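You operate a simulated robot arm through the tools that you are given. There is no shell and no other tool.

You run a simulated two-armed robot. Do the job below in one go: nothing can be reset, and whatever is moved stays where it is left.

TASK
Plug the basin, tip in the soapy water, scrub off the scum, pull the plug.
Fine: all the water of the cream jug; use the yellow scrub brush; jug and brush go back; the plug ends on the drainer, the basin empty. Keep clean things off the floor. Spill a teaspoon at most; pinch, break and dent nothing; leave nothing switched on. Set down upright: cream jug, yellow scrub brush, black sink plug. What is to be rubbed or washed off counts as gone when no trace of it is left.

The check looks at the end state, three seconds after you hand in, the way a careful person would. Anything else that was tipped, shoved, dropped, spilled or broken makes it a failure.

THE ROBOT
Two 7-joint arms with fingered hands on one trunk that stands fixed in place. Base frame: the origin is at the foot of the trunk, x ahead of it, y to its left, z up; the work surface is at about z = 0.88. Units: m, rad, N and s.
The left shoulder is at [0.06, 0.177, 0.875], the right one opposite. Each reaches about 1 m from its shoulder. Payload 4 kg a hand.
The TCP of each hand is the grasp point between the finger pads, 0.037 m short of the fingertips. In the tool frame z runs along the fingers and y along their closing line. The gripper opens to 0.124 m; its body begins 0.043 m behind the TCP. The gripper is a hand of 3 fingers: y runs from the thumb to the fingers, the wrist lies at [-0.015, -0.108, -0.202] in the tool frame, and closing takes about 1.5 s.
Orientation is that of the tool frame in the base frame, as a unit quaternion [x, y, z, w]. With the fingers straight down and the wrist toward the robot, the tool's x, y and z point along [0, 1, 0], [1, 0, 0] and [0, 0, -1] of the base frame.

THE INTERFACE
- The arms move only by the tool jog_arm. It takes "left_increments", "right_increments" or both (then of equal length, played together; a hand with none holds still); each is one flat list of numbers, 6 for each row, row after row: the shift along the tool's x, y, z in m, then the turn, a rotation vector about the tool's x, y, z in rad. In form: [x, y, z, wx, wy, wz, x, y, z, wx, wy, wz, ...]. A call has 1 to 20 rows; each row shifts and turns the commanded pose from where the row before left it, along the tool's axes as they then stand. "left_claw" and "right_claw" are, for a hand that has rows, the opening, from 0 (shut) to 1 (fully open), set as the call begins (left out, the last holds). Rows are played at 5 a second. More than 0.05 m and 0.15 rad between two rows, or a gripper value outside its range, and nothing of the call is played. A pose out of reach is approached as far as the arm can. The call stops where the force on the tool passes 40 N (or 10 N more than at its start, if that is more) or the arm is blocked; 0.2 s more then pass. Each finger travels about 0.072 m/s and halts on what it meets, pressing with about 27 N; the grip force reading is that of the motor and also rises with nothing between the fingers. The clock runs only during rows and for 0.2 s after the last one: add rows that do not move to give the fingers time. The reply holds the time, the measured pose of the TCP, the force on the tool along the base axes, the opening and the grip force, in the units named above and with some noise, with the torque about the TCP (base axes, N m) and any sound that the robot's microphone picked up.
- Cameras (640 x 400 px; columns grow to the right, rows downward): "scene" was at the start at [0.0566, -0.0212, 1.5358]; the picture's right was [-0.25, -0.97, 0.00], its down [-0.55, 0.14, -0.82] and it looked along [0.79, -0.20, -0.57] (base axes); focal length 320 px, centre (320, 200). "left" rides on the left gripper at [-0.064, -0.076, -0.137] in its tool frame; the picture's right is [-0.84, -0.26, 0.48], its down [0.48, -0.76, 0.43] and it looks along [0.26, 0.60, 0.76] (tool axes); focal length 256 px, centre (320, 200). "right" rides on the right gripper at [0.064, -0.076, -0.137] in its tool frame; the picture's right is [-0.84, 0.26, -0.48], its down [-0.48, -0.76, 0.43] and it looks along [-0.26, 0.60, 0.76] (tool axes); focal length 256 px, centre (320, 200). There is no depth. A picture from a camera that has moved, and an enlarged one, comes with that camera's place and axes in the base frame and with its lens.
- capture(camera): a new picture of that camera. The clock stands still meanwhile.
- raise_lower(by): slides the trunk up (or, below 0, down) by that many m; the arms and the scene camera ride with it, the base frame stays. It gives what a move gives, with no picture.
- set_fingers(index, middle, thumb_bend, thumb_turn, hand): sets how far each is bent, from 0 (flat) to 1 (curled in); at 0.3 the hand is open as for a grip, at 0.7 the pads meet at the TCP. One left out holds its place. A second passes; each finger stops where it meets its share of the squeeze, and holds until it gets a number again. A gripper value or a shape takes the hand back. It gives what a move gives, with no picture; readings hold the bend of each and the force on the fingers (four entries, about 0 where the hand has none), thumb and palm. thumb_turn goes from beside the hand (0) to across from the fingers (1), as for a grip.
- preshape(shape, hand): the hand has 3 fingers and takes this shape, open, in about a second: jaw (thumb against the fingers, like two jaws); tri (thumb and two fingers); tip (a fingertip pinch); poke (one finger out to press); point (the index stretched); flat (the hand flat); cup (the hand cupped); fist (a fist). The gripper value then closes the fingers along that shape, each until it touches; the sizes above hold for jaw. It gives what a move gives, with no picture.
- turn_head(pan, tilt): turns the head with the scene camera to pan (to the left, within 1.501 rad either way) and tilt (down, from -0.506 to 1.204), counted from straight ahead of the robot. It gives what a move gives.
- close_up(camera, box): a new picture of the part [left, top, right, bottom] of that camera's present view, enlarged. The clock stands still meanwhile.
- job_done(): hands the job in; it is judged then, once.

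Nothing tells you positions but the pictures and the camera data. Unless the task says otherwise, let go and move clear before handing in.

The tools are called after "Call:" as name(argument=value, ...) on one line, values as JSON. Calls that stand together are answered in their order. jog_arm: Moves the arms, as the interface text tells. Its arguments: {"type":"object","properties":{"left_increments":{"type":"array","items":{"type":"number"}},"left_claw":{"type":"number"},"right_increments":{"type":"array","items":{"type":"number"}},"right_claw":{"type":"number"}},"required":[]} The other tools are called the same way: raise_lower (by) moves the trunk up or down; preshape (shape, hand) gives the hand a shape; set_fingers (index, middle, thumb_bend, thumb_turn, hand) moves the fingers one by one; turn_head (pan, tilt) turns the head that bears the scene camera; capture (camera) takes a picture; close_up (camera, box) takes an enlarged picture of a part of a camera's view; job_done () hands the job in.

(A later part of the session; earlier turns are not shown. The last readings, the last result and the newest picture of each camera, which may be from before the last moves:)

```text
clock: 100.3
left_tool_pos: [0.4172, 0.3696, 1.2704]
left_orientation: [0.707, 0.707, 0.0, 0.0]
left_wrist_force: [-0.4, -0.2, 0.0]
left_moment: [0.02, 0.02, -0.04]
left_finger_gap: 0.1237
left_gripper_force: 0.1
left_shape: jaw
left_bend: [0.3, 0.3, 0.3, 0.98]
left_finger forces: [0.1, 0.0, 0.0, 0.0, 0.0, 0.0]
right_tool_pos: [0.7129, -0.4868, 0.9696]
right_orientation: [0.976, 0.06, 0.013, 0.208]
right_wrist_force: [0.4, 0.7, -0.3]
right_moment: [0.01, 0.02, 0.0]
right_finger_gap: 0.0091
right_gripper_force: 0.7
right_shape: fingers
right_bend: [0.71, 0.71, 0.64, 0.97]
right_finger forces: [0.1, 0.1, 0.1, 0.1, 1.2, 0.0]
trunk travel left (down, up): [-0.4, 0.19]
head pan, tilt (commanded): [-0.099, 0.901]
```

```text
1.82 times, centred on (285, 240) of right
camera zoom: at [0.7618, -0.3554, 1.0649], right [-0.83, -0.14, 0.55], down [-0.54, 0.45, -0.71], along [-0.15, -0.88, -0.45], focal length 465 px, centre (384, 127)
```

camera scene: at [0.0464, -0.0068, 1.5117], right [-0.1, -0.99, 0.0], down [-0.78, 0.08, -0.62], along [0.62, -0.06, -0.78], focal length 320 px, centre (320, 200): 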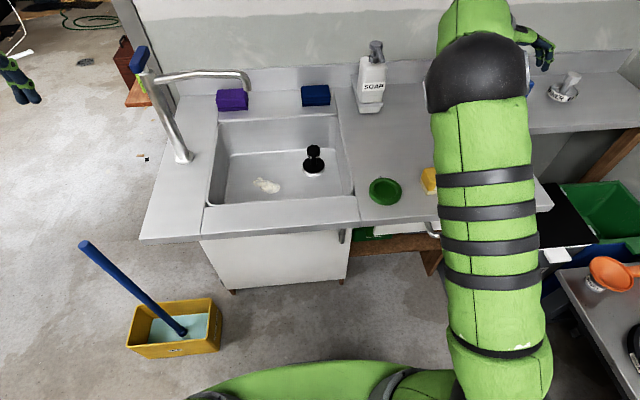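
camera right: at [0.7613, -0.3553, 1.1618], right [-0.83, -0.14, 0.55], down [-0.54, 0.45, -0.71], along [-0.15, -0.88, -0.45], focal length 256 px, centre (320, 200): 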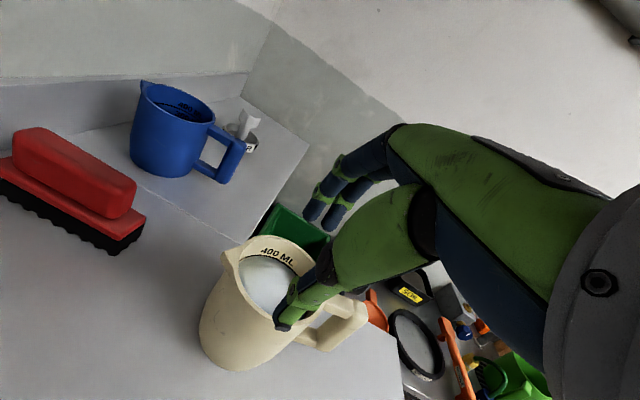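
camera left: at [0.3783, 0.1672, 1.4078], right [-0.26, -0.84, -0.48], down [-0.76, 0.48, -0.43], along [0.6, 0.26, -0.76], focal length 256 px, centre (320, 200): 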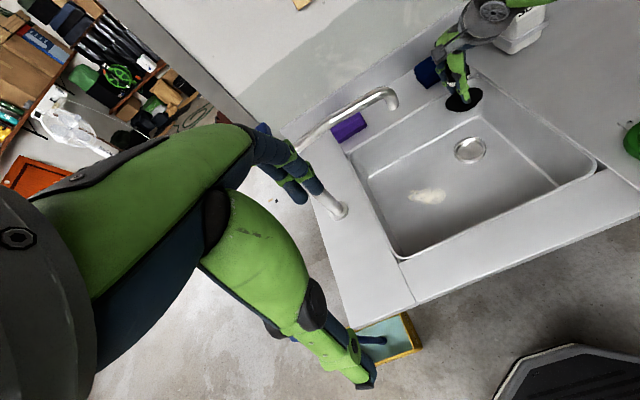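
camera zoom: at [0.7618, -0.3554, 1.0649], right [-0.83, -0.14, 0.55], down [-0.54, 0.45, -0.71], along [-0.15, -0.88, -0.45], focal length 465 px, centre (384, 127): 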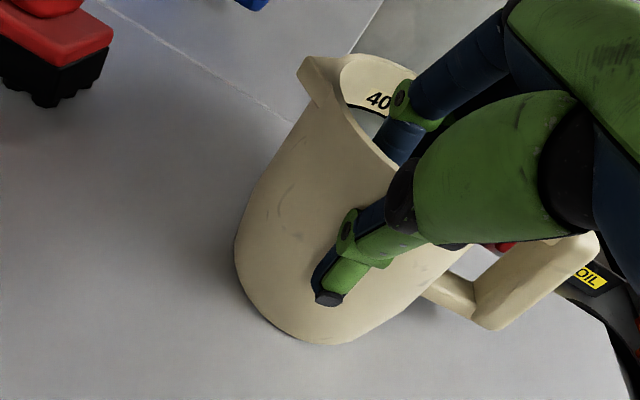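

The wall is about 5 mm closer to the thumb side, so I'll shift the hand 5 mm toward +y to centre it, then close.

Call:
set_fingers(hand="right", thumb_bend=0.62, index=0.66, middle=0.66)

Call:
jog_arm(right_increments=[0, -0.0046, -0.002, 0, 0, 0, 0, 0, 0, 0, 0, 0])

Call:
set_fingers(hand="right", thumb_bend=0.67, index=0.69, middle=0.69)

Call:
close_up(camera="right", box=[150, 130, 420, 350])

```text
clock: 101.3
left_tool_pos: [0.4174, 0.3706, 1.2693]
left_orientation: [0.707, 0.707, 0.0, 0.0]
left_wrist_force: [0.4, -0.9, -0.7]
left_moment: [-0.04, 0.04, 0.0]
left_finger_gap: 0.1238
left_gripper_force: 0.0
left_shape: jaw
left_bend: [0.3, 0.3, 0.3, 0.98]
left_finger forces: [0.0, 0.0, 0.0, 0.1, 0.0, 0.0]
right_tool_pos: [0.7139, -0.487, 0.9698]
right_orientation: [0.976, 0.06, 0.013, 0.207]
right_wrist_force: [0.9, -0.6, 0.5]
right_moment: [0.01, 0.01, 0.0]
right_finger_gap: 0.0187
right_gripper_force: 0.1
right_shape: fingers
right_bend: [0.66, 0.66, 0.62, 0.97]
right_finger forces: [0.0, 0.0, 0.0, 0.0, 0.0, 0.0]
trunk travel left (down, up): [-0.4, 0.19]
head pan, tilt (commanded): [-0.099, 0.901]
```

```text
clock: 101.9
left_tool_pos: [0.4162, 0.369, 1.2705]
left_orientation: [0.707, 0.707, 0.001, 0.0]
left_wrist_force: [-0.4, 0.6, 0.2]
left_moment: [0.0, -0.05, 0.01]
left_finger_gap: 0.1236
left_gripper_force: 0.0
left_shape: jaw
left_bend: [0.3, 0.3, 0.3, 0.98]
left_finger forces: [0.0, 0.0, 0.0, 0.1, 0.0, 0.0]
right_tool_pos: [0.713, -0.4816, 0.9696]
right_orientation: [0.976, 0.06, 0.013, 0.208]
right_wrist_force: [0.1, -0.1, -0.1]
right_moment: [0.03, -0.01, 0.05]
right_finger_gap: 0.0188
right_gripper_force: 0.0
right_shape: fingers
right_bend: [0.66, 0.66, 0.62, 0.97]
right_finger forces: [0.0, 0.1, 0.0, 0.1, 0.0, 0.0]
trunk travel left (down, up): [-0.4, 0.19]
head pan, tilt (commanded): [-0.099, 0.901]
```

```text
clock: 102.9
left_tool_pos: [0.4154, 0.3702, 1.2696]
left_orientation: [0.707, 0.707, 0.0, 0.0]
left_wrist_force: [-0.2, 0.3, -0.1]
left_moment: [0.01, 0.02, 0.0]
left_finger_gap: 0.1233
left_gripper_force: 0.0
left_shape: jaw
left_bend: [0.3, 0.3, 0.3, 0.98]
left_finger forces: [0.0, 0.1, 0.1, 0.0, 0.0, 0.0]
right_tool_pos: [0.7121, -0.4812, 0.9702]
right_orientation: [0.977, 0.06, 0.013, 0.207]
right_wrist_force: [-0.1, -0.3, 0.0]
right_moment: [-0.02, -0.02, -0.01]
right_finger_gap: 0.0074
right_gripper_force: 0.3
right_shape: fingers
right_bend: [0.69, 0.69, 0.67, 0.97]
right_finger forces: [0.4, 0.0, 0.0, 0.0, 0.1, 0.1]
trunk travel left (down, up): [-0.4, 0.19]
head pan, tilt (commanded): [-0.099, 0.901]
```

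```text
1.82 times, centred on (285, 240) of right
camera zoom: at [0.7614, -0.3501, 1.0637], right [-0.83, -0.14, 0.55], down [-0.54, 0.45, -0.71], along [-0.15, -0.88, -0.45], focal length 465 px, centre (384, 127)
```

zoom: 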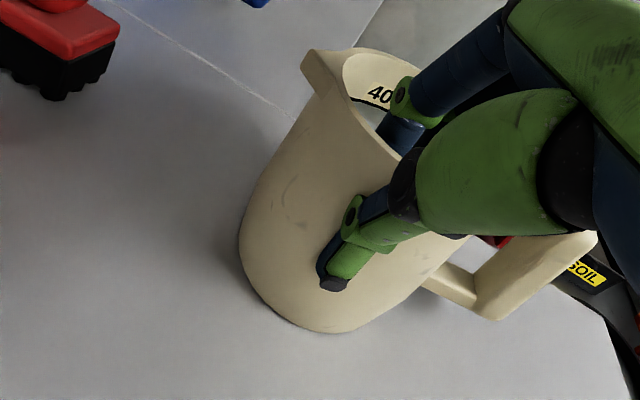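

Both sides are now at first contact. I'll squeeze gradually.

Call:
set_fingers(hand="right", thumb_bend=0.7, index=0.72, middle=0.72)

Call:
close_up(camera="right", box=[150, 130, 420, 350])

Call:
set_fingers(hand="right", thumb_bend=0.75, index=0.77, middle=0.77)

Call:
close_up(camera="right", box=[150, 130, 420, 350])

```text
clock: 103.9
left_tool_pos: [0.4169, 0.3705, 1.2715]
left_orientation: [0.707, 0.707, -0.001, 0.0]
left_wrist_force: [-1.1, 0.6, -0.1]
left_moment: [0.0, 0.01, 0.0]
left_finger_gap: 0.1237
left_gripper_force: 0.0
left_shape: jaw
left_bend: [0.3, 0.3, 0.3, 0.98]
left_finger forces: [0.0, 0.0, 0.0, 0.0, 0.0, 0.0]
right_tool_pos: [0.7135, -0.4819, 0.9689]
right_orientation: [0.976, 0.06, 0.013, 0.207]
right_wrist_force: [-0.9, -0.1, 0.2]
right_moment: [-0.04, 0.03, -0.03]
right_finger_gap: 0.0048
right_gripper_force: 6.5
right_shape: fingers
right_bend: [0.71, 0.71, 0.69, 0.97]
right_finger forces: [4.2, 2.8, 0.1, 0.0, 6.3, 0.0]
trunk travel left (down, up): [-0.4, 0.19]
head pan, tilt (commanded): [-0.099, 0.901]
```

```text
1.82 times, centred on (285, 240) of right
camera zoom: at [0.7615, -0.3502, 1.0636], right [-0.83, -0.14, 0.55], down [-0.54, 0.45, -0.71], along [-0.15, -0.88, -0.45], focal length 465 px, centre (384, 127)
```

zoom: 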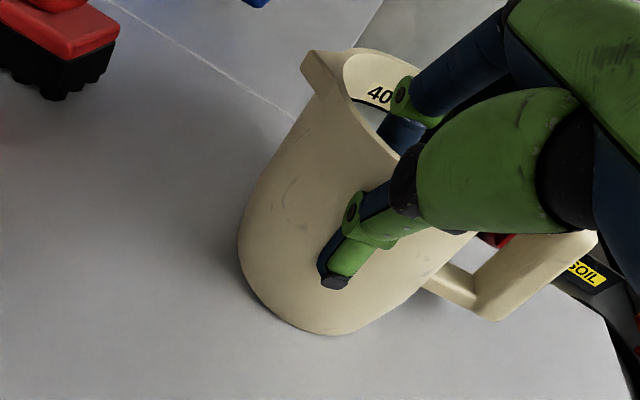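

```text
clock: 104.9
left_tool_pos: [0.4166, 0.3697, 1.2714]
left_orientation: [0.708, 0.707, 0.0, 0.0]
left_wrist_force: [-0.1, -0.2, -0.4]
left_moment: [-0.01, 0.04, 0.02]
left_finger_gap: 0.1235
left_gripper_force: 0.0
left_shape: jaw
left_bend: [0.3, 0.3, 0.3, 0.98]
left_finger forces: [0.1, 0.0, 0.0, 0.1, 0.0, 0.0]
right_tool_pos: [0.7128, -0.4812, 0.9687]
right_orientation: [0.976, 0.059, 0.012, 0.207]
right_wrist_force: [0.6, -0.6, -0.1]
right_moment: [0.03, -0.07, 0.01]
right_finger_gap: 0.0039
right_gripper_force: 19.7
right_shape: fingers
right_bend: [0.72, 0.74, 0.68, 0.96]
right_finger forces: [12.7, 8.4, 0.0, 0.0, 17.6, 0.0]
trunk travel left (down, up): [-0.4, 0.19]
head pan, tilt (commanded): [-0.099, 0.901]
```

```text
1.82 times, centred on (285, 240) of right
camera zoom: at [0.7615, -0.3502, 1.0636], right [-0.83, -0.14, 0.55], down [-0.54, 0.45, -0.71], along [-0.15, -0.88, -0.45], focal length 465 px, centre (384, 127)
```

zoom: 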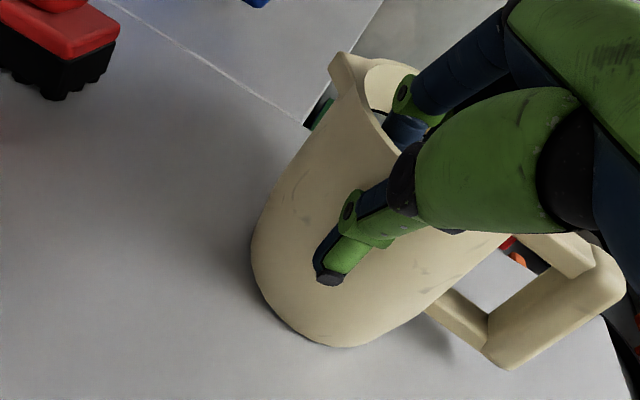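

Call:
capture(camera="right")

Call:
close_up(camera="right", box=[240, 140, 340, 230])

Call:
turn_head(pan=-0.75, tilt=0.75)

Call:
capture(camera="scene")

```text
taken
camera right: at [0.7615, -0.3502, 1.0636], right [-0.83, -0.14, 0.55], down [-0.54, 0.45, -0.71], along [-0.15, -0.88, -0.45], focal length 256 px, centre (320, 200)
```

right: 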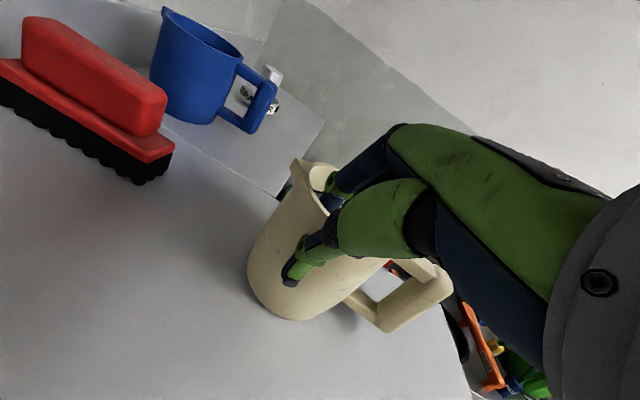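

```text
4.44 times, centred on (290, 185) of right
camera zoom: at [0.7615, -0.3502, 1.0636], right [-0.83, -0.14, 0.55], down [-0.54, 0.45, -0.71], along [-0.15, -0.88, -0.45], focal length 1138 px, centre (453, 267)
```

zoom: 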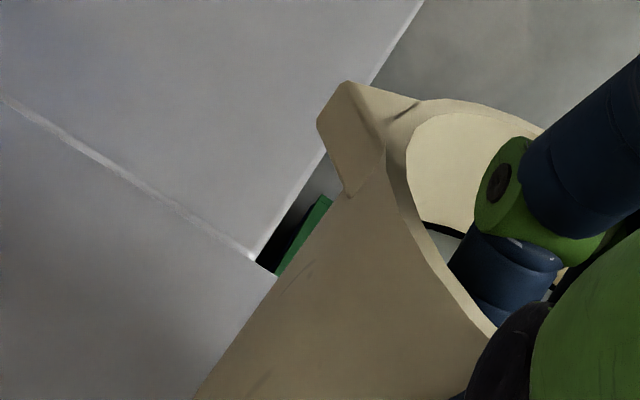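

```text
clock: 106.0
left_tool_pos: [0.4168, 0.3708, 1.2699]
left_orientation: [0.707, 0.707, 0.0, -0.001]
left_wrist_force: [1.1, 0.8, 0.7]
left_moment: [0.01, 0.01, 0.01]
left_finger_gap: 0.1237
left_gripper_force: 0.0
left_shape: jaw
left_bend: [0.3, 0.3, 0.3, 0.98]
left_finger forces: [0.1, 0.1, 0.0, 0.1, 0.0, 0.1]
right_tool_pos: [0.7137, -0.4814, 0.9688]
right_orientation: [0.976, 0.06, 0.013, 0.208]
right_wrist_force: [1.3, -0.2, -0.4]
right_moment: [0.07, -0.02, 0.05]
right_finger_gap: 0.0044
right_gripper_force: 19.4
right_shape: fingers
right_bend: [0.72, 0.74, 0.68, 0.96]
right_finger forces: [12.7, 8.5, 0.1, 0.0, 17.8, 0.0]
trunk travel left (down, up): [-0.4, 0.19]
head pan, tilt (commanded): [-0.75, 0.75]
```

```text
taken
camera scene: at [0.0321, -0.0558, 1.5236], right [-0.68, -0.73, 0.0], down [-0.5, 0.46, -0.73], along [0.54, -0.5, -0.68], focal length 320 px, centre (320, 200)
```

scene: 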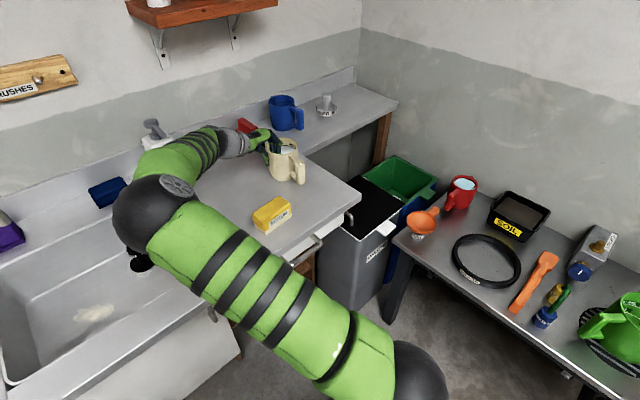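

The new head angle shows the jug and hand well. I'll zoom in to judge tilt.

Call:
close_up(camera="scene", box=[230, 110, 330, 200])

```text
4.44 times, centred on (280, 155) of scene
camera zoom: at [0.0321, -0.0558, 1.5236], right [-0.68, -0.73, 0.0], down [-0.5, 0.46, -0.73], along [0.54, -0.5, -0.68], focal length 1422 px, centre (498, 400)
```

zoom: 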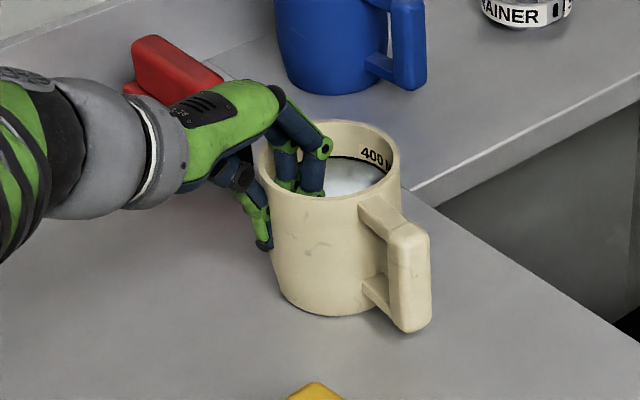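

The jug is upright and held by its +y wall. Now full squeeze.

Call:
set_fingers(hand="right", thumb_bend=0.85, index=0.87, middle=0.87)

Call:
close_up(camera="scene", box=[230, 110, 330, 200])

```text
clock: 107.0
left_tool_pos: [0.4172, 0.3697, 1.2698]
left_orientation: [0.707, 0.707, 0.0, 0.0]
left_wrist_force: [0.2, -0.2, 0.1]
left_moment: [-0.02, -0.01, -0.01]
left_finger_gap: 0.1238
left_gripper_force: 0.0
left_shape: jaw
left_bend: [0.3, 0.3, 0.3, 0.98]
left_finger forces: [0.1, 0.0, 0.0, 0.0, 0.1, 0.1]
right_tool_pos: [0.7133, -0.4807, 0.9697]
right_orientation: [0.976, 0.06, 0.013, 0.207]
right_wrist_force: [0.3, -1.8, 0.5]
right_moment: [-0.04, -0.02, 0.06]
right_finger_gap: 0.0021
right_gripper_force: 29.0
right_shape: fingers
right_bend: [0.73, 0.74, 0.74, 0.93]
right_finger forces: [21.4, 11.0, 0.1, 0.1, 24.6, 0.0]
trunk travel left (down, up): [-0.4, 0.19]
head pan, tilt (commanded): [-0.75, 0.75]
```

```text
4.44 times, centred on (280, 155) of scene
camera zoom: at [0.0319, -0.0558, 1.5236], right [-0.68, -0.73, 0.0], down [-0.5, 0.47, -0.73], along [0.53, -0.5, -0.68], focal length 1422 px, centre (498, 400)
```

zoom: 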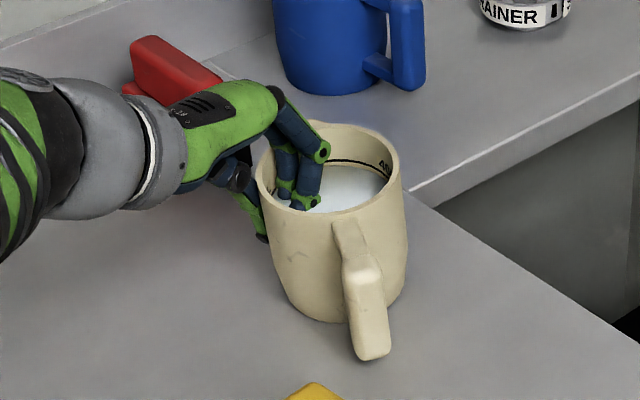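

The jug twisted some in yaw, but it's held at 29 N. I'll test-lift 1 cm slowly.

Call:
jog_arm(right_increments=[0, 0.001, -0.0023, 0, 0, 0, 0, 0.001, -0.0023, 0, 0, 0, 0, 0.001, -0.0023, 0, 0, 0, 0, 0.001, -0.0023, 0, 0, 0])

Call:
close_up(camera="scene", box=[230, 110, 330, 200])

```text
clock: 108.0
left_tool_pos: [0.4172, 0.3699, 1.2704]
left_orientation: [0.707, 0.707, 0.0, 0.0]
left_wrist_force: [0.1, -0.2, 0.2]
left_moment: [0.01, 0.02, 0.02]
left_finger_gap: 0.1238
left_gripper_force: 0.1
left_shape: jaw
left_bend: [0.3, 0.3, 0.3, 0.98]
left_finger forces: [0.0, 0.0, 0.0, 0.0, 0.1, 0.0]
right_tool_pos: [0.713, -0.4813, 0.9795]
right_orientation: [0.976, 0.06, 0.013, 0.207]
right_wrist_force: [0.4, 0.8, -5.8]
right_moment: [0.16, -0.2, 0.03]
right_finger_gap: 0.0023
right_gripper_force: 26.7
right_shape: fingers
right_bend: [0.73, 0.74, 0.74, 0.93]
right_finger forces: [20.9, 9.7, 0.0, 0.0, 24.1, 0.1]
trunk travel left (down, up): [-0.4, 0.19]
head pan, tilt (commanded): [-0.75, 0.75]
```

```text
4.44 times, centred on (280, 155) of scene
camera zoom: at [0.0322, -0.0559, 1.5236], right [-0.68, -0.73, 0.0], down [-0.5, 0.47, -0.73], along [0.53, -0.5, -0.68], focal length 1422 px, centre (498, 400)
```

zoom: 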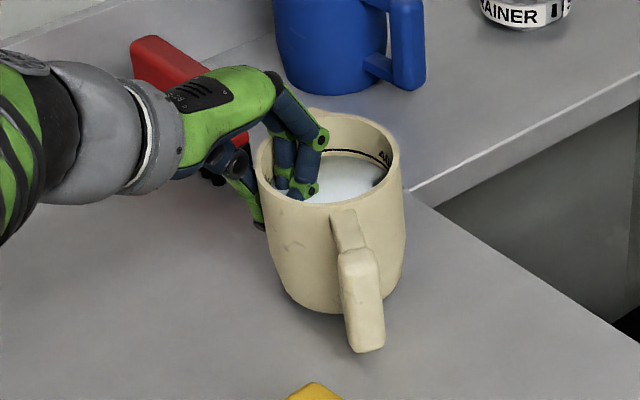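

The hand carries 5.8 N and the jug came up level by about the same amount. I'll lift further and keep watching.

Call:
jog_arm(right_increments=[0, 0.001, -0.0023, 0, 0, 0, 0, 0.001, -0.0023, 0, 0, 0, 0, 0.002, -0.0046, 0, 0, 0, 0, 0.002, -0.0046, 0, 0, 0, 0, 0.002, -0.0046, 0, 0, 0, 0, 0, 0, 0, 0, 0, 0, 0, 0, 0, 0, 0])

Call:
close_up(camera="scene", box=[230, 110, 330, 200])

Call:
capture(camera="right")

```text
clock: 109.5
left_tool_pos: [0.4177, 0.3701, 1.2711]
left_orientation: [0.707, 0.707, 0.0, 0.0]
left_wrist_force: [-0.4, 0.2, 0.2]
left_moment: [0.02, 0.0, -0.03]
left_finger_gap: 0.1238
left_gripper_force: 0.0
left_shape: jaw
left_bend: [0.3, 0.3, 0.3, 0.98]
left_finger forces: [0.1, 0.0, 0.0, 0.1, 0.0, 0.0]
right_tool_pos: [0.7133, -0.481, 1.0003]
right_orientation: [0.976, 0.06, 0.012, 0.208]
right_wrist_force: [-0.2, -0.2, -5.6]
right_moment: [0.13, -0.18, 0.02]
right_finger_gap: 0.0021
right_gripper_force: 27.0
right_shape: fingers
right_bend: [0.73, 0.74, 0.74, 0.93]
right_finger forces: [21.0, 9.6, 0.0, 0.0, 24.2, 0.0]
trunk travel left (down, up): [-0.4, 0.19]
head pan, tilt (commanded): [-0.75, 0.75]
```

```text
4.44 times, centred on (280, 155) of scene
camera zoom: at [0.0323, -0.056, 1.5236], right [-0.68, -0.73, 0.0], down [-0.5, 0.47, -0.73], along [0.53, -0.5, -0.68], focal length 1422 px, centre (498, 400)
```

zoom: 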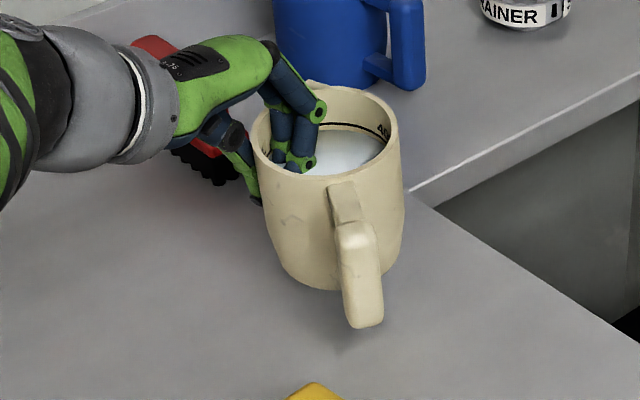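

```text
taken
camera right: at [0.7613, -0.3501, 1.0951], right [-0.83, -0.14, 0.55], down [-0.54, 0.45, -0.71], along [-0.15, -0.88, -0.45], focal length 256 px, centre (320, 200)
```

right: 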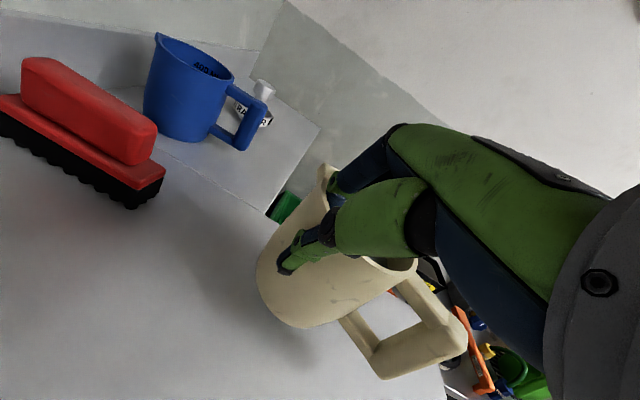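

It holds steady and level. I'll lift to a safe height and carry the jug smoothly toward the basin.

Call:
jog_arm(right_increments=[0, 0.004, -0.009, 0, 0, 0, 0, 0.0082, -0.0183, 0, 0, 0, 0, 0.0082, -0.0183, 0, 0, 0, 0, 0.0082, -0.0183, 0, 0, 0, 0, 0.0082, -0.0183, 0, 0, 0, 0, 0.004, -0.009, 0, 0, 0, 0, 0, 0, 0, 0, 0])

Call:
close_up(camera="scene", box=[220, 60, 340, 180])

```text
clock: 111.2
left_tool_pos: [0.4167, 0.3701, 1.2695]
left_orientation: [0.707, 0.707, 0.0, 0.001]
left_wrist_force: [0.5, 0.2, 0.8]
left_moment: [0.0, -0.01, 0.03]
left_finger_gap: 0.1236
left_gripper_force: 0.0
left_shape: jaw
left_bend: [0.3, 0.3, 0.3, 0.98]
left_finger forces: [0.0, 0.0, 0.1, 0.0, 0.0, 0.0]
right_tool_pos: [0.7113, -0.4814, 1.1001]
right_orientation: [0.976, 0.06, 0.012, 0.208]
right_wrist_force: [0.5, -0.4, -4.7]
right_moment: [0.15, -0.21, 0.01]
right_finger_gap: 0.0019
right_gripper_force: 27.2
right_shape: fingers
right_bend: [0.73, 0.74, 0.74, 0.93]
right_finger forces: [21.1, 9.7, 0.0, 0.0, 24.2, 0.0]
trunk travel left (down, up): [-0.4, 0.19]
head pan, tilt (commanded): [-0.75, 0.75]
```

```text
3.33 times, centred on (280, 120) of scene
camera zoom: at [0.0323, -0.0559, 1.5236], right [-0.68, -0.73, 0.0], down [-0.5, 0.47, -0.73], along [0.53, -0.5, -0.68], focal length 1067 px, centre (453, 467)
```

zoom: 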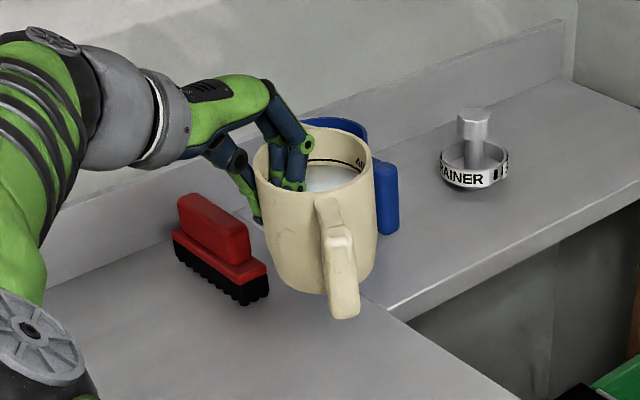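

The jug is level and secure. Now I'll carry it over the basin.

Call:
jog_arm(right_increments=[-0.0008, -0.0116, -0.0052, 0, 0, 0, -0.0016, -0.0232, -0.0104, 0, 0, 0, -0.0016, -0.0232, -0.0104, 0, 0, 0, -0.0016, -0.0232, -0.0104, 0, 0, 0, -0.0016, -0.0232, -0.0104, 0, 0, 0, -0.0016, -0.0232, -0.0104, 0, 0, 0, -0.0016, -0.0232, -0.0104, 0, 0, 0, -0.0016, -0.0232, -0.0104, 0, 0, 0, -0.0016, -0.0232, -0.0104, 0, 0, 0, -0.0016, -0.0232, -0.0104, 0, 0, 0, -0.0008, -0.0116, -0.0052, 0, 0, 0, 0, 0, 0, 0, 0, 0])

Call:
turn_head(pan=-0.2, tilt=0.75)

Call:
capture(camera="scene")

Call:
capture(camera="left")

```text
clock: 113.8
left_tool_pos: [0.4159, 0.3703, 1.2699]
left_orientation: [0.707, 0.707, 0.0, 0.0]
left_wrist_force: [-0.1, 0.7, 0.5]
left_moment: [0.04, -0.01, 0.01]
left_finger_gap: 0.1239
left_gripper_force: 0.1
left_shape: jaw
left_bend: [0.3, 0.3, 0.3, 0.98]
left_finger forces: [0.0, 0.0, 0.1, 0.1, 0.0, 0.1]
right_tool_pos: [0.6646, -0.2295, 1.0996]
right_orientation: [0.976, 0.061, 0.013, 0.208]
right_wrist_force: [0.1, 0.0, -4.4]
right_moment: [0.14, -0.25, -0.01]
right_finger_gap: 0.0016
right_gripper_force: 27.7
right_shape: fingers
right_bend: [0.73, 0.75, 0.74, 0.93]
right_finger forces: [21.2, 9.7, 0.0, 0.0, 24.8, 0.0]
trunk travel left (down, up): [-0.4, 0.19]
head pan, tilt (commanded): [-0.75, 0.75]
```

```text
clock: 114.7
left_tool_pos: [0.4167, 0.3709, 1.2701]
left_orientation: [0.707, 0.707, 0.0, 0.0]
left_wrist_force: [-0.4, 0.0, 0.0]
left_moment: [0.01, 0.0, 0.03]
left_finger_gap: 0.1239
left_gripper_force: 0.1
left_shape: jaw
left_bend: [0.3, 0.3, 0.3, 0.98]
left_finger forces: [0.1, 0.0, 0.0, 0.0, 0.2, 0.0]
right_tool_pos: [0.6649, -0.2294, 1.1006]
right_orientation: [0.976, 0.06, 0.013, 0.208]
right_wrist_force: [-0.8, 0.1, -4.8]
right_moment: [0.14, -0.24, -0.01]
right_finger_gap: 0.0019
right_gripper_force: 28.0
right_shape: fingers
right_bend: [0.73, 0.75, 0.74, 0.93]
right_finger forces: [21.1, 9.7, 0.1, 0.0, 24.7, 0.0]
trunk travel left (down, up): [-0.4, 0.19]
head pan, tilt (commanded): [-0.201, 0.75]
```

```text
taken
camera scene: at [0.0528, -0.0158, 1.5236], right [-0.2, -0.98, 0.0], down [-0.67, 0.14, -0.73], along [0.72, -0.15, -0.68], focal length 320 px, centre (320, 200)
```

scene: 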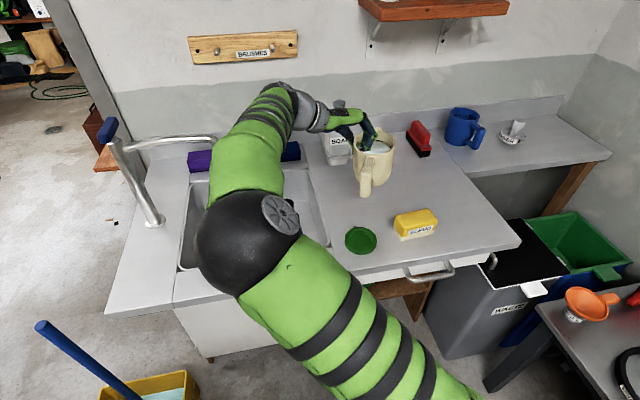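

```text
taken
camera left: at [0.3404, 0.3069, 1.4077], right [-0.26, -0.84, -0.48], down [-0.76, 0.48, -0.43], along [0.6, 0.26, -0.76], focal length 256 px, centre (320, 200)
```

left: 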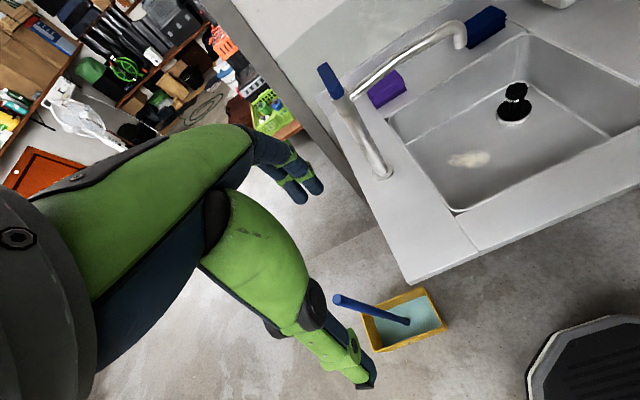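

The right elbow swings left as the jug moves over the basin, so I'll first move the left arm further out of the way.

Call:
jog_arm(left_increments=[0.035, -0.008, 0, 0, 0, 0, 0.035, -0.008, 0, 0, 0, 0, 0.035, -0.008, 0, 0, 0, 0, 0.035, -0.008, 0, 0, 0, 0, 0.035, -0.008, 0, 0, 0, 0, 0.035, -0.008, 0, 0, 0, 0, 0, 0, 0, 0, 0, 0])

Call:
turn_head(pan=0.5, tilt=0.6)

Call:
capture(camera="scene")

```text
clock: 116.3
left_tool_pos: [0.3665, 0.58, 1.271]
left_orientation: [0.707, 0.707, 0.0, 0.001]
left_wrist_force: [0.9, 0.1, 0.0]
left_moment: [0.01, -0.01, -0.01]
left_finger_gap: 0.1237
left_gripper_force: 0.0
left_shape: jaw
left_bend: [0.3, 0.3, 0.3, 0.98]
left_finger forces: [0.1, 0.0, 0.0, 0.1, 0.0, 0.1]
right_tool_pos: [0.6655, -0.2302, 1.0994]
right_orientation: [0.976, 0.06, 0.013, 0.208]
right_wrist_force: [0.4, -0.5, -4.8]
right_moment: [0.14, -0.22, -0.01]
right_finger_gap: 0.0018
right_gripper_force: 27.8
right_shape: fingers
right_bend: [0.73, 0.75, 0.74, 0.93]
right_finger forces: [21.1, 9.7, 0.0, 0.0, 24.6, 0.0]
trunk travel left (down, up): [-0.4, 0.19]
head pan, tilt (commanded): [-0.201, 0.75]
```

```text
clock: 117.4
left_tool_pos: [0.3674, 0.5798, 1.2716]
left_orientation: [0.707, 0.707, 0.0, 0.0]
left_wrist_force: [0.2, -0.6, -0.5]
left_moment: [-0.04, 0.02, 0.02]
left_finger_gap: 0.1236
left_gripper_force: 0.2
left_shape: jaw
left_bend: [0.3, 0.3, 0.3, 0.98]
left_finger forces: [0.0, 0.0, 0.0, 0.1, 0.1, 0.0]
right_tool_pos: [0.6665, -0.2295, 1.1003]
right_orientation: [0.976, 0.061, 0.013, 0.207]
right_wrist_force: [0.0, -0.8, -5.4]
right_moment: [0.16, -0.2, -0.02]
right_finger_gap: 0.0016
right_gripper_force: 27.7
right_shape: fingers
right_bend: [0.73, 0.75, 0.74, 0.93]
right_finger forces: [21.1, 9.7, 0.0, 0.0, 24.7, 0.0]
trunk travel left (down, up): [-0.4, 0.19]
head pan, tilt (commanded): [0.499, 0.6]
```

```text
taken
camera scene: at [0.0492, 0.043, 1.5364], right [0.48, -0.88, 0.0], down [-0.5, -0.27, -0.82], along [0.72, 0.39, -0.57], focal length 320 px, centre (320, 200)
```

scene: 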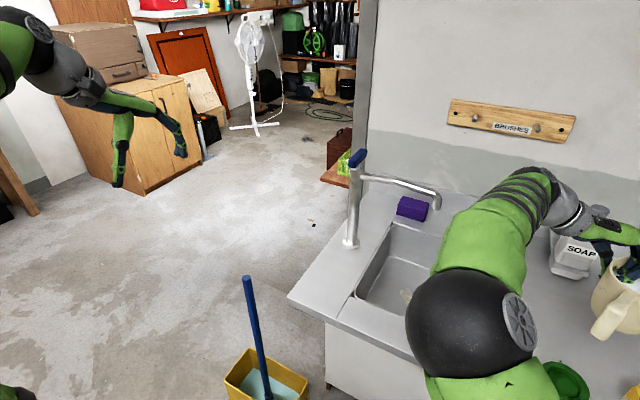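

The left arm is well clear. I'll finish moving the jug over the basin.

Call:
jog_arm(right_increments=[-0.0008, -0.0116, -0.0052, 0, 0, 0, -0.0015, -0.0232, -0.0103, 0, 0, 0, -0.0015, -0.0232, -0.0103, 0, 0, 0, -0.0015, -0.0232, -0.0103, 0, 0, 0, -0.0015, -0.0232, -0.0103, 0, 0, 0, -0.0015, -0.0232, -0.0103, 0, 0, 0, -0.0015, -0.0232, -0.0103, 0, 0, 0, -0.0015, -0.0232, -0.0103, 0, 0, 0, -0.0015, -0.0232, -0.0103, 0, 0, 0, -0.0015, -0.0232, -0.0103, 0, 0, 0, -0.0008, -0.0116, -0.0052, 0, 0, 0, 0, 0, 0, 0, 0, 0])

Call:
turn_head(pan=-0.1, tilt=0.75)

Call:
capture(camera="scene")

Call:
capture(camera="right")

```text
clock: 120.0
left_tool_pos: [0.3678, 0.5818, 1.2707]
left_orientation: [0.708, 0.707, -0.001, -0.001]
left_wrist_force: [0.1, 0.3, -0.1]
left_moment: [0.04, -0.02, 0.01]
left_finger_gap: 0.1238
left_gripper_force: 0.0
left_shape: jaw
left_bend: [0.3, 0.3, 0.3, 0.98]
left_finger forces: [0.1, 0.0, 0.0, 0.0, 0.0, 0.0]
right_tool_pos: [0.6209, 0.0187, 1.0988]
right_orientation: [0.976, 0.06, 0.013, 0.207]
right_wrist_force: [0.5, 0.6, -5.1]
right_moment: [0.14, -0.18, -0.02]
right_finger_gap: 0.0017
right_gripper_force: 28.0
right_shape: fingers
right_bend: [0.73, 0.75, 0.75, 0.92]
right_finger forces: [20.7, 9.8, 0.1, 0.1, 25.2, 0.0]
trunk travel left (down, up): [-0.4, 0.19]
head pan, tilt (commanded): [0.499, 0.6]
```

```text
clock: 121.0
left_tool_pos: [0.3678, 0.5809, 1.2721]
left_orientation: [0.707, 0.708, 0.0, 0.0]
left_wrist_force: [0.0, -0.7, -0.3]
left_moment: [0.0, 0.03, 0.03]
left_finger_gap: 0.1236
left_gripper_force: 0.2
left_shape: jaw
left_bend: [0.3, 0.3, 0.3, 0.98]
left_finger forces: [0.0, 0.1, 0.0, 0.0, 0.0, 0.0]
right_tool_pos: [0.6192, 0.0188, 1.0986]
right_orientation: [0.976, 0.06, 0.013, 0.208]
right_wrist_force: [-0.4, 0.0, -4.7]
right_moment: [0.11, -0.17, 0.0]
right_finger_gap: 0.0015
right_gripper_force: 28.0
right_shape: fingers
right_bend: [0.73, 0.75, 0.75, 0.92]
right_finger forces: [20.8, 9.8, 0.1, 0.0, 25.2, 0.2]
trunk travel left (down, up): [-0.4, 0.19]
head pan, tilt (commanded): [-0.099, 0.75]
```

```text
taken
camera scene: at [0.054, -0.0072, 1.5236], right [-0.1, -1.0, 0.0], down [-0.68, 0.07, -0.73], along [0.73, -0.07, -0.68], focal length 320 px, centre (320, 200)
```

scene: 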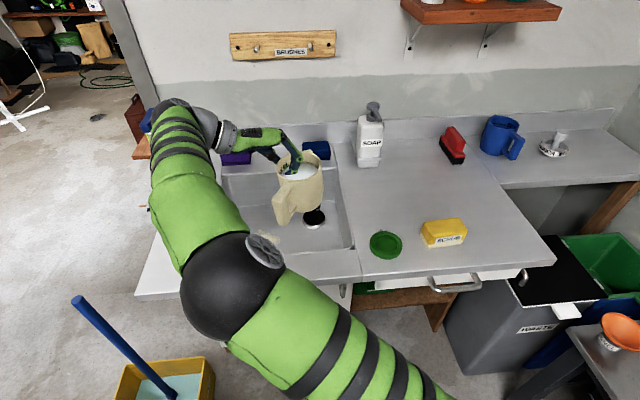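

```text
taken
camera right: at [0.668, 0.15, 1.1932], right [-0.83, -0.14, 0.55], down [-0.54, 0.45, -0.71], along [-0.15, -0.88, -0.45], focal length 256 px, centre (320, 200)
```

right: 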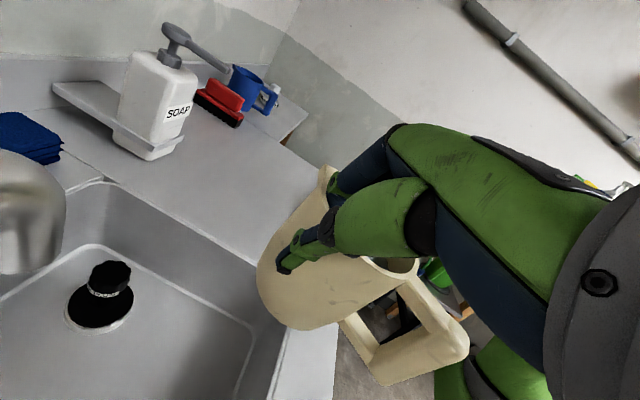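

The jug is over the basin. I'll lower it a bit and bring it slightly nearer to me, away from the tap spout, before tipping.

Call:
jog_arm(right_increments=[-0.0037, -0.0065, 0.0135, 0, 0, 0, -0.0037, -0.0065, 0.0135, 0, 0, 0, -0.0037, -0.0065, 0.0135, 0, 0, 0, -0.0038, -0.0065, 0.0135, 0, 0, 0, 0, 0, 0, 0, 0, 0])

Call:
capture(camera="scene")

Call:
capture(camera="right")

```text
clock: 122.2
left_tool_pos: [0.3676, 0.5811, 1.2716]
left_orientation: [0.708, 0.706, 0.0, 0.001]
left_wrist_force: [-0.1, 0.4, -0.8]
left_moment: [-0.01, -0.03, -0.02]
left_finger_gap: 0.124
left_gripper_force: 0.0
left_shape: jaw
left_bend: [0.3, 0.3, 0.3, 0.98]
left_finger forces: [0.1, 0.1, 0.0, 0.0, 0.1, 0.0]
right_tool_pos: [0.6052, 0.0202, 1.0396]
right_orientation: [0.976, 0.06, 0.012, 0.208]
right_wrist_force: [-0.3, -0.2, -5.0]
right_moment: [0.11, -0.19, 0.0]
right_finger_gap: 0.0015
right_gripper_force: 27.9
right_shape: fingers
right_bend: [0.73, 0.75, 0.75, 0.92]
right_finger forces: [20.7, 9.7, 0.0, 0.0, 25.2, 0.1]
trunk travel left (down, up): [-0.4, 0.19]
head pan, tilt (commanded): [-0.099, 0.75]
```

```text
taken
camera scene: at [0.054, -0.0073, 1.5236], right [-0.1, -1.0, 0.0], down [-0.68, 0.07, -0.73], along [0.73, -0.07, -0.68], focal length 320 px, centre (320, 200)
```

scene: 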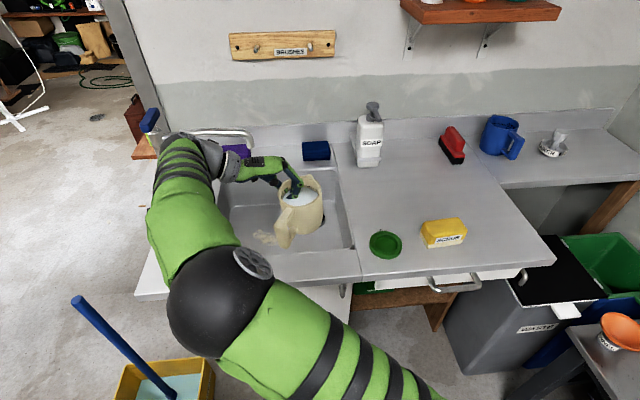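

```text
taken
camera right: at [0.6541, 0.1513, 1.1339], right [-0.83, -0.14, 0.55], down [-0.54, 0.45, -0.71], along [-0.15, -0.88, -0.45], focal length 256 px, centre (320, 200)
```

right: 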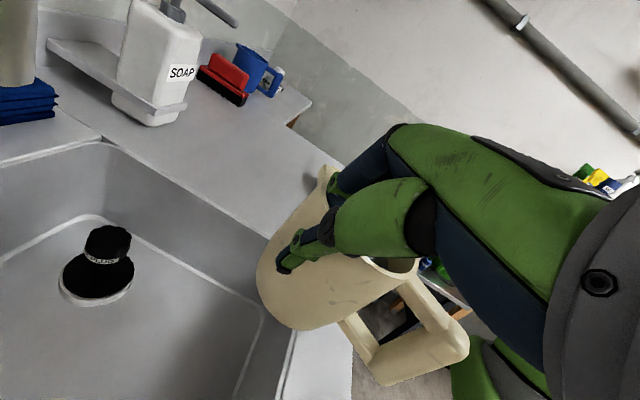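

Everything is in place. I'll start tipping gently toward -y while drifting a little toward the middle of the basin.

Call:
jog_arm(right_increments=[0.0027, -0.0052, -0.0023, 0.05, 0, 0, 0.0027, -0.0053, -0.0021, 0.05, 0, 0, 0.0027, -0.0054, -0.0018, 0.05, 0, 0, 0.0027, -0.0055, -0.0015, 0.05, 0, 0, 0.0027, -0.0056, -0.0012, 0.05, 0, 0, 0.0027, -0.0056, -0.001, 0.05, 0, 0, 0.0027, -0.0057, -0.0007, 0.05, 0, 0, 0.0027, -0.0057, -0.0004, 0.05, 0, 0])

Call:
capture(camera="scene")

Call:
close_up(camera="scene", box=[200, 120, 380, 290])

```text
clock: 124.0
left_tool_pos: [0.368, 0.5804, 1.2718]
left_orientation: [0.707, 0.708, 0.0, 0.001]
left_wrist_force: [-0.3, -0.1, 0.7]
left_moment: [0.01, 0.0, -0.03]
left_finger_gap: 0.1239
left_gripper_force: 0.1
left_shape: jaw
left_bend: [0.3, 0.3, 0.3, 0.98]
left_finger forces: [0.0, 0.0, 0.0, 0.0, 0.0, 0.1]
right_tool_pos: [0.621, 0.0684, 1.0408]
right_orientation: [0.998, 0.061, 0.001, 0.011]
right_wrist_force: [0.2, 0.8, -5.4]
right_moment: [0.02, -0.17, 0.03]
right_finger_gap: 0.0012
right_gripper_force: 28.4
right_shape: fingers
right_bend: [0.73, 0.75, 0.75, 0.92]
right_finger forces: [20.0, 11.7, 0.0, 0.1, 24.9, 0.0]
trunk travel left (down, up): [-0.4, 0.19]
head pan, tilt (commanded): [-0.099, 0.75]
```

```text
taken
camera scene: at [0.0541, -0.0073, 1.5236], right [-0.1, -1.0, 0.0], down [-0.68, 0.07, -0.73], along [0.73, -0.07, -0.68], focal length 320 px, centre (320, 200)
```

scene: 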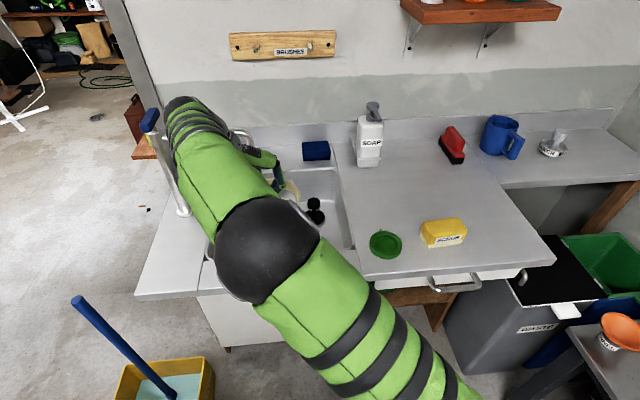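

```text
2.35 times, centred on (290, 205) of scene
camera zoom: at [0.0541, -0.0073, 1.5236], right [-0.1, -1.0, 0.0], down [-0.68, 0.07, -0.73], along [0.73, -0.07, -0.68], focal length 753 px, centre (391, 188)
```

zoom: 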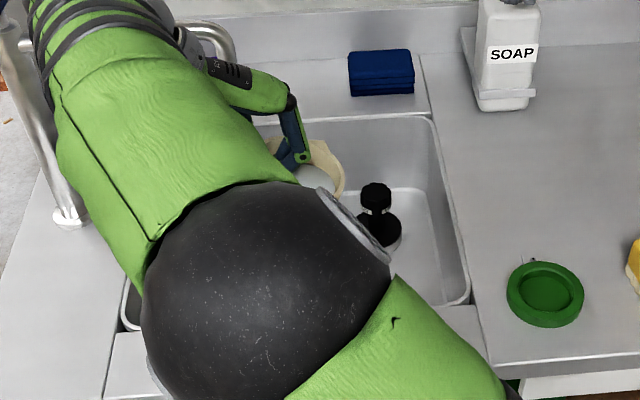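

The arm blocks the head's view, but forces look normal and the wrist is above the spout. I'll keep tipping slowly.

Call:
jog_arm(right_increments=[0, 0, 0, 0.06, 0, 0, 0, 0, 0, 0.06, 0, 0, 0, 0, 0, 0.06, 0, 0, 0, 0, 0, 0.06, 0, 0, 0, 0, 0, 0.06, 0, 0, 0, 0, 0, 0.06, 0, 0, 0, 0, 0, 0.06, 0, 0, 0, 0, 0, 0.06, 0, 0])

Call:
capture(camera="scene")

Call:
capture(camera="right")

```text
clock: 125.8
left_tool_pos: [0.3668, 0.5802, 1.272]
left_orientation: [0.708, 0.707, -0.001, -0.001]
left_wrist_force: [-0.8, 0.7, 0.1]
left_moment: [-0.01, -0.02, -0.01]
left_finger_gap: 0.1236
left_gripper_force: 0.0
left_shape: jaw
left_bend: [0.3, 0.3, 0.3, 0.98]
left_finger forces: [0.1, 0.1, 0.0, 0.1, 0.0, 0.1]
right_tool_pos: [0.6199, 0.0677, 1.0404]
right_orientation: [0.972, 0.059, -0.014, -0.228]
right_wrist_force: [0.4, 0.9, -5.4]
right_moment: [-0.04, -0.22, 0.01]
right_finger_gap: 0.0015
right_gripper_force: 28.6
right_shape: fingers
right_bend: [0.73, 0.75, 0.75, 0.92]
right_finger forces: [20.0, 12.8, 0.1, 0.0, 24.8, 0.1]
trunk travel left (down, up): [-0.4, 0.19]
head pan, tilt (commanded): [-0.099, 0.75]
```

```text
taken
camera scene: at [0.054, -0.0075, 1.5236], right [-0.1, -1.0, 0.0], down [-0.68, 0.07, -0.73], along [0.73, -0.07, -0.68], focal length 320 px, centre (320, 200)
```

scene: 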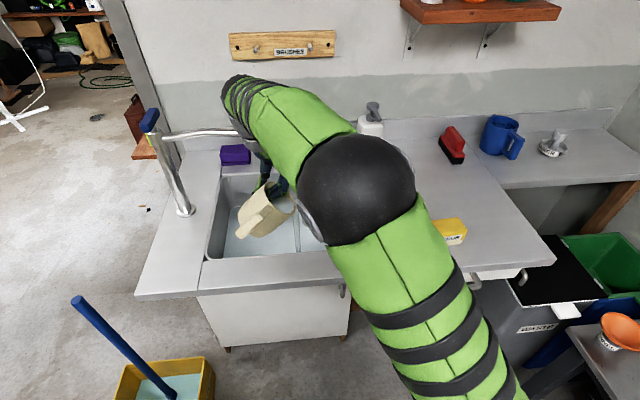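

```text
taken
camera right: at [0.6842, 0.0817, 1.1969], right [-0.78, -0.54, 0.32], down [-0.59, 0.81, -0.05], along [-0.23, -0.23, -0.95], focal length 256 px, centre (320, 200)
```

right: 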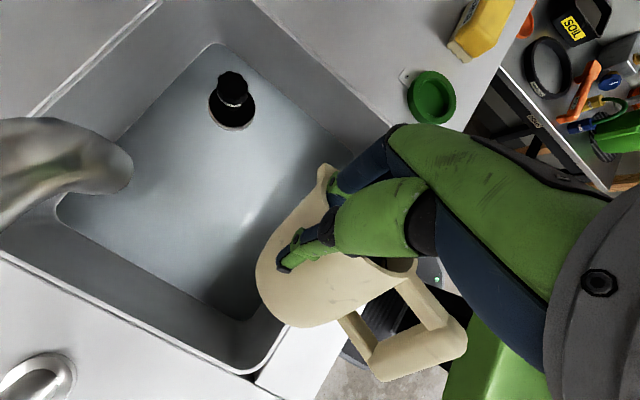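

Water is now showing in the basin. I'll continue tipping all the way past horizontal.

Call:
jog_arm(right_increments=[0, 0, 0, 0.06, 0, 0, 0, 0, 0, 0.06, 0, 0, 0, 0, 0, 0.06, 0, 0, 0, 0, 0, 0.06, 0, 0, 0, 0, 0, 0.06, 0, 0, 0, 0, 0, 0.06, 0, 0, 0, 0, 0, 0.06, 0, 0, 0, 0, 0, 0.06, 0, 0, 0, 0, 0, 0.06, 0, 0, 0, 0, 0, 0.06, 0, 0])

Call:
capture(camera="scene")

Call:
jog_arm(right_increments=[0, 0, 0, 0.06, 0, 0, 0, 0, 0, 0.06, 0, 0, 0, 0, 0, 0.06, 0, 0, 0, 0, 0, 0.06, 0, 0, 0, 0, 0, 0.06, 0, 0, 0, 0, 0, 0.06, 0, 0, 0, 0, 0, 0.06, 0, 0, 0, 0, 0, 0.06, 0, 0, 0, 0, 0, 0.06, 0, 0, 0, 0, 0, 0, 0, 0])

Call:
capture(camera="scene")

Call:
capture(camera="right")

```text
clock: 128.0
left_tool_pos: [0.3668, 0.5805, 1.2719]
left_orientation: [0.707, 0.707, 0.0, 0.0]
left_wrist_force: [-0.2, 0.6, 0.7]
left_moment: [0.02, -0.03, 0.0]
left_finger_gap: 0.1239
left_gripper_force: 0.1
left_shape: jaw
left_bend: [0.3, 0.3, 0.3, 0.98]
left_finger forces: [0.0, 0.1, 0.1, 0.1, 0.1, 0.0]
right_tool_pos: [0.6217, 0.0666, 1.04]
right_orientation: [0.861, 0.053, -0.032, -0.505]
right_wrist_force: [0.5, -0.1, -1.6]
right_moment: [-0.09, -0.14, -0.01]
right_finger_gap: 0.0011
right_gripper_force: 29.2
right_shape: fingers
right_bend: [0.73, 0.75, 0.75, 0.92]
right_finger forces: [21.0, 12.4, 0.0, 0.1, 25.9, 0.1]
trunk travel left (down, up): [-0.4, 0.19]
head pan, tilt (commanded): [-0.099, 0.75]
```

```text
taken
camera scene: at [0.054, -0.0075, 1.5236], right [-0.1, -1.0, 0.0], down [-0.68, 0.07, -0.73], along [0.73, -0.07, -0.68], focal length 320 px, centre (320, 200)
```

scene: 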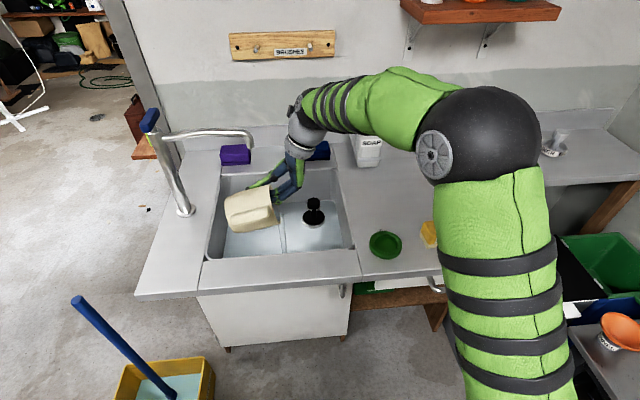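

```text
clock: 130.2
left_tool_pos: [0.367, 0.5796, 1.2731]
left_orientation: [0.707, 0.707, 0.0, 0.0]
left_wrist_force: [-0.3, -0.7, -0.4]
left_moment: [-0.03, -0.01, -0.02]
left_finger_gap: 0.1238
left_gripper_force: 0.1
left_shape: jaw
left_bend: [0.3, 0.3, 0.3, 0.98]
left_finger forces: [0.1, 0.1, 0.0, 0.0, 0.0, 0.0]
right_tool_pos: [0.6204, 0.067, 1.0397]
right_orientation: [-0.695, -0.042, 0.044, 0.716]
right_wrist_force: [0.5, -0.5, -2.6]
right_moment: [-0.06, -0.07, -0.03]
right_finger_gap: 0.0011
right_gripper_force: 30.2
right_shape: fingers
right_bend: [0.73, 0.75, 0.75, 0.92]
right_finger forces: [22.3, 10.8, 0.1, 0.0, 26.8, 0.0]
trunk travel left (down, up): [-0.4, 0.19]
head pan, tilt (commanded): [-0.099, 0.75]
```

```text
taken
camera scene: at [0.0538, -0.0073, 1.5236], right [-0.1, -1.0, 0.0], down [-0.68, 0.07, -0.73], along [0.73, -0.07, -0.68], focal length 320 px, centre (320, 200)
```

scene: 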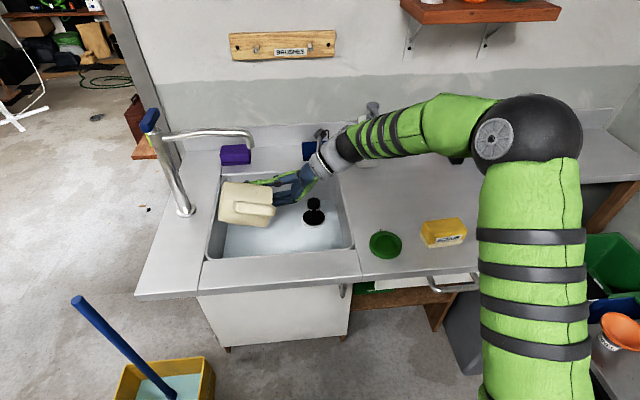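

```text
taken
camera right: at [0.7023, -0.0634, 1.1126], right [-0.77, -0.57, -0.27], down [-0.53, 0.35, 0.77], along [-0.35, 0.74, -0.57], focal length 256 px, centre (320, 200)
```

right: 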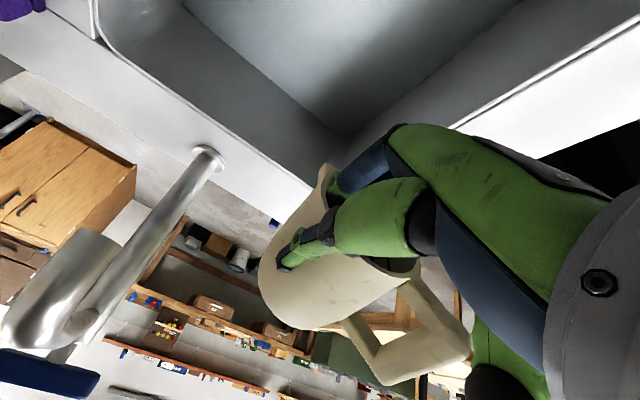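

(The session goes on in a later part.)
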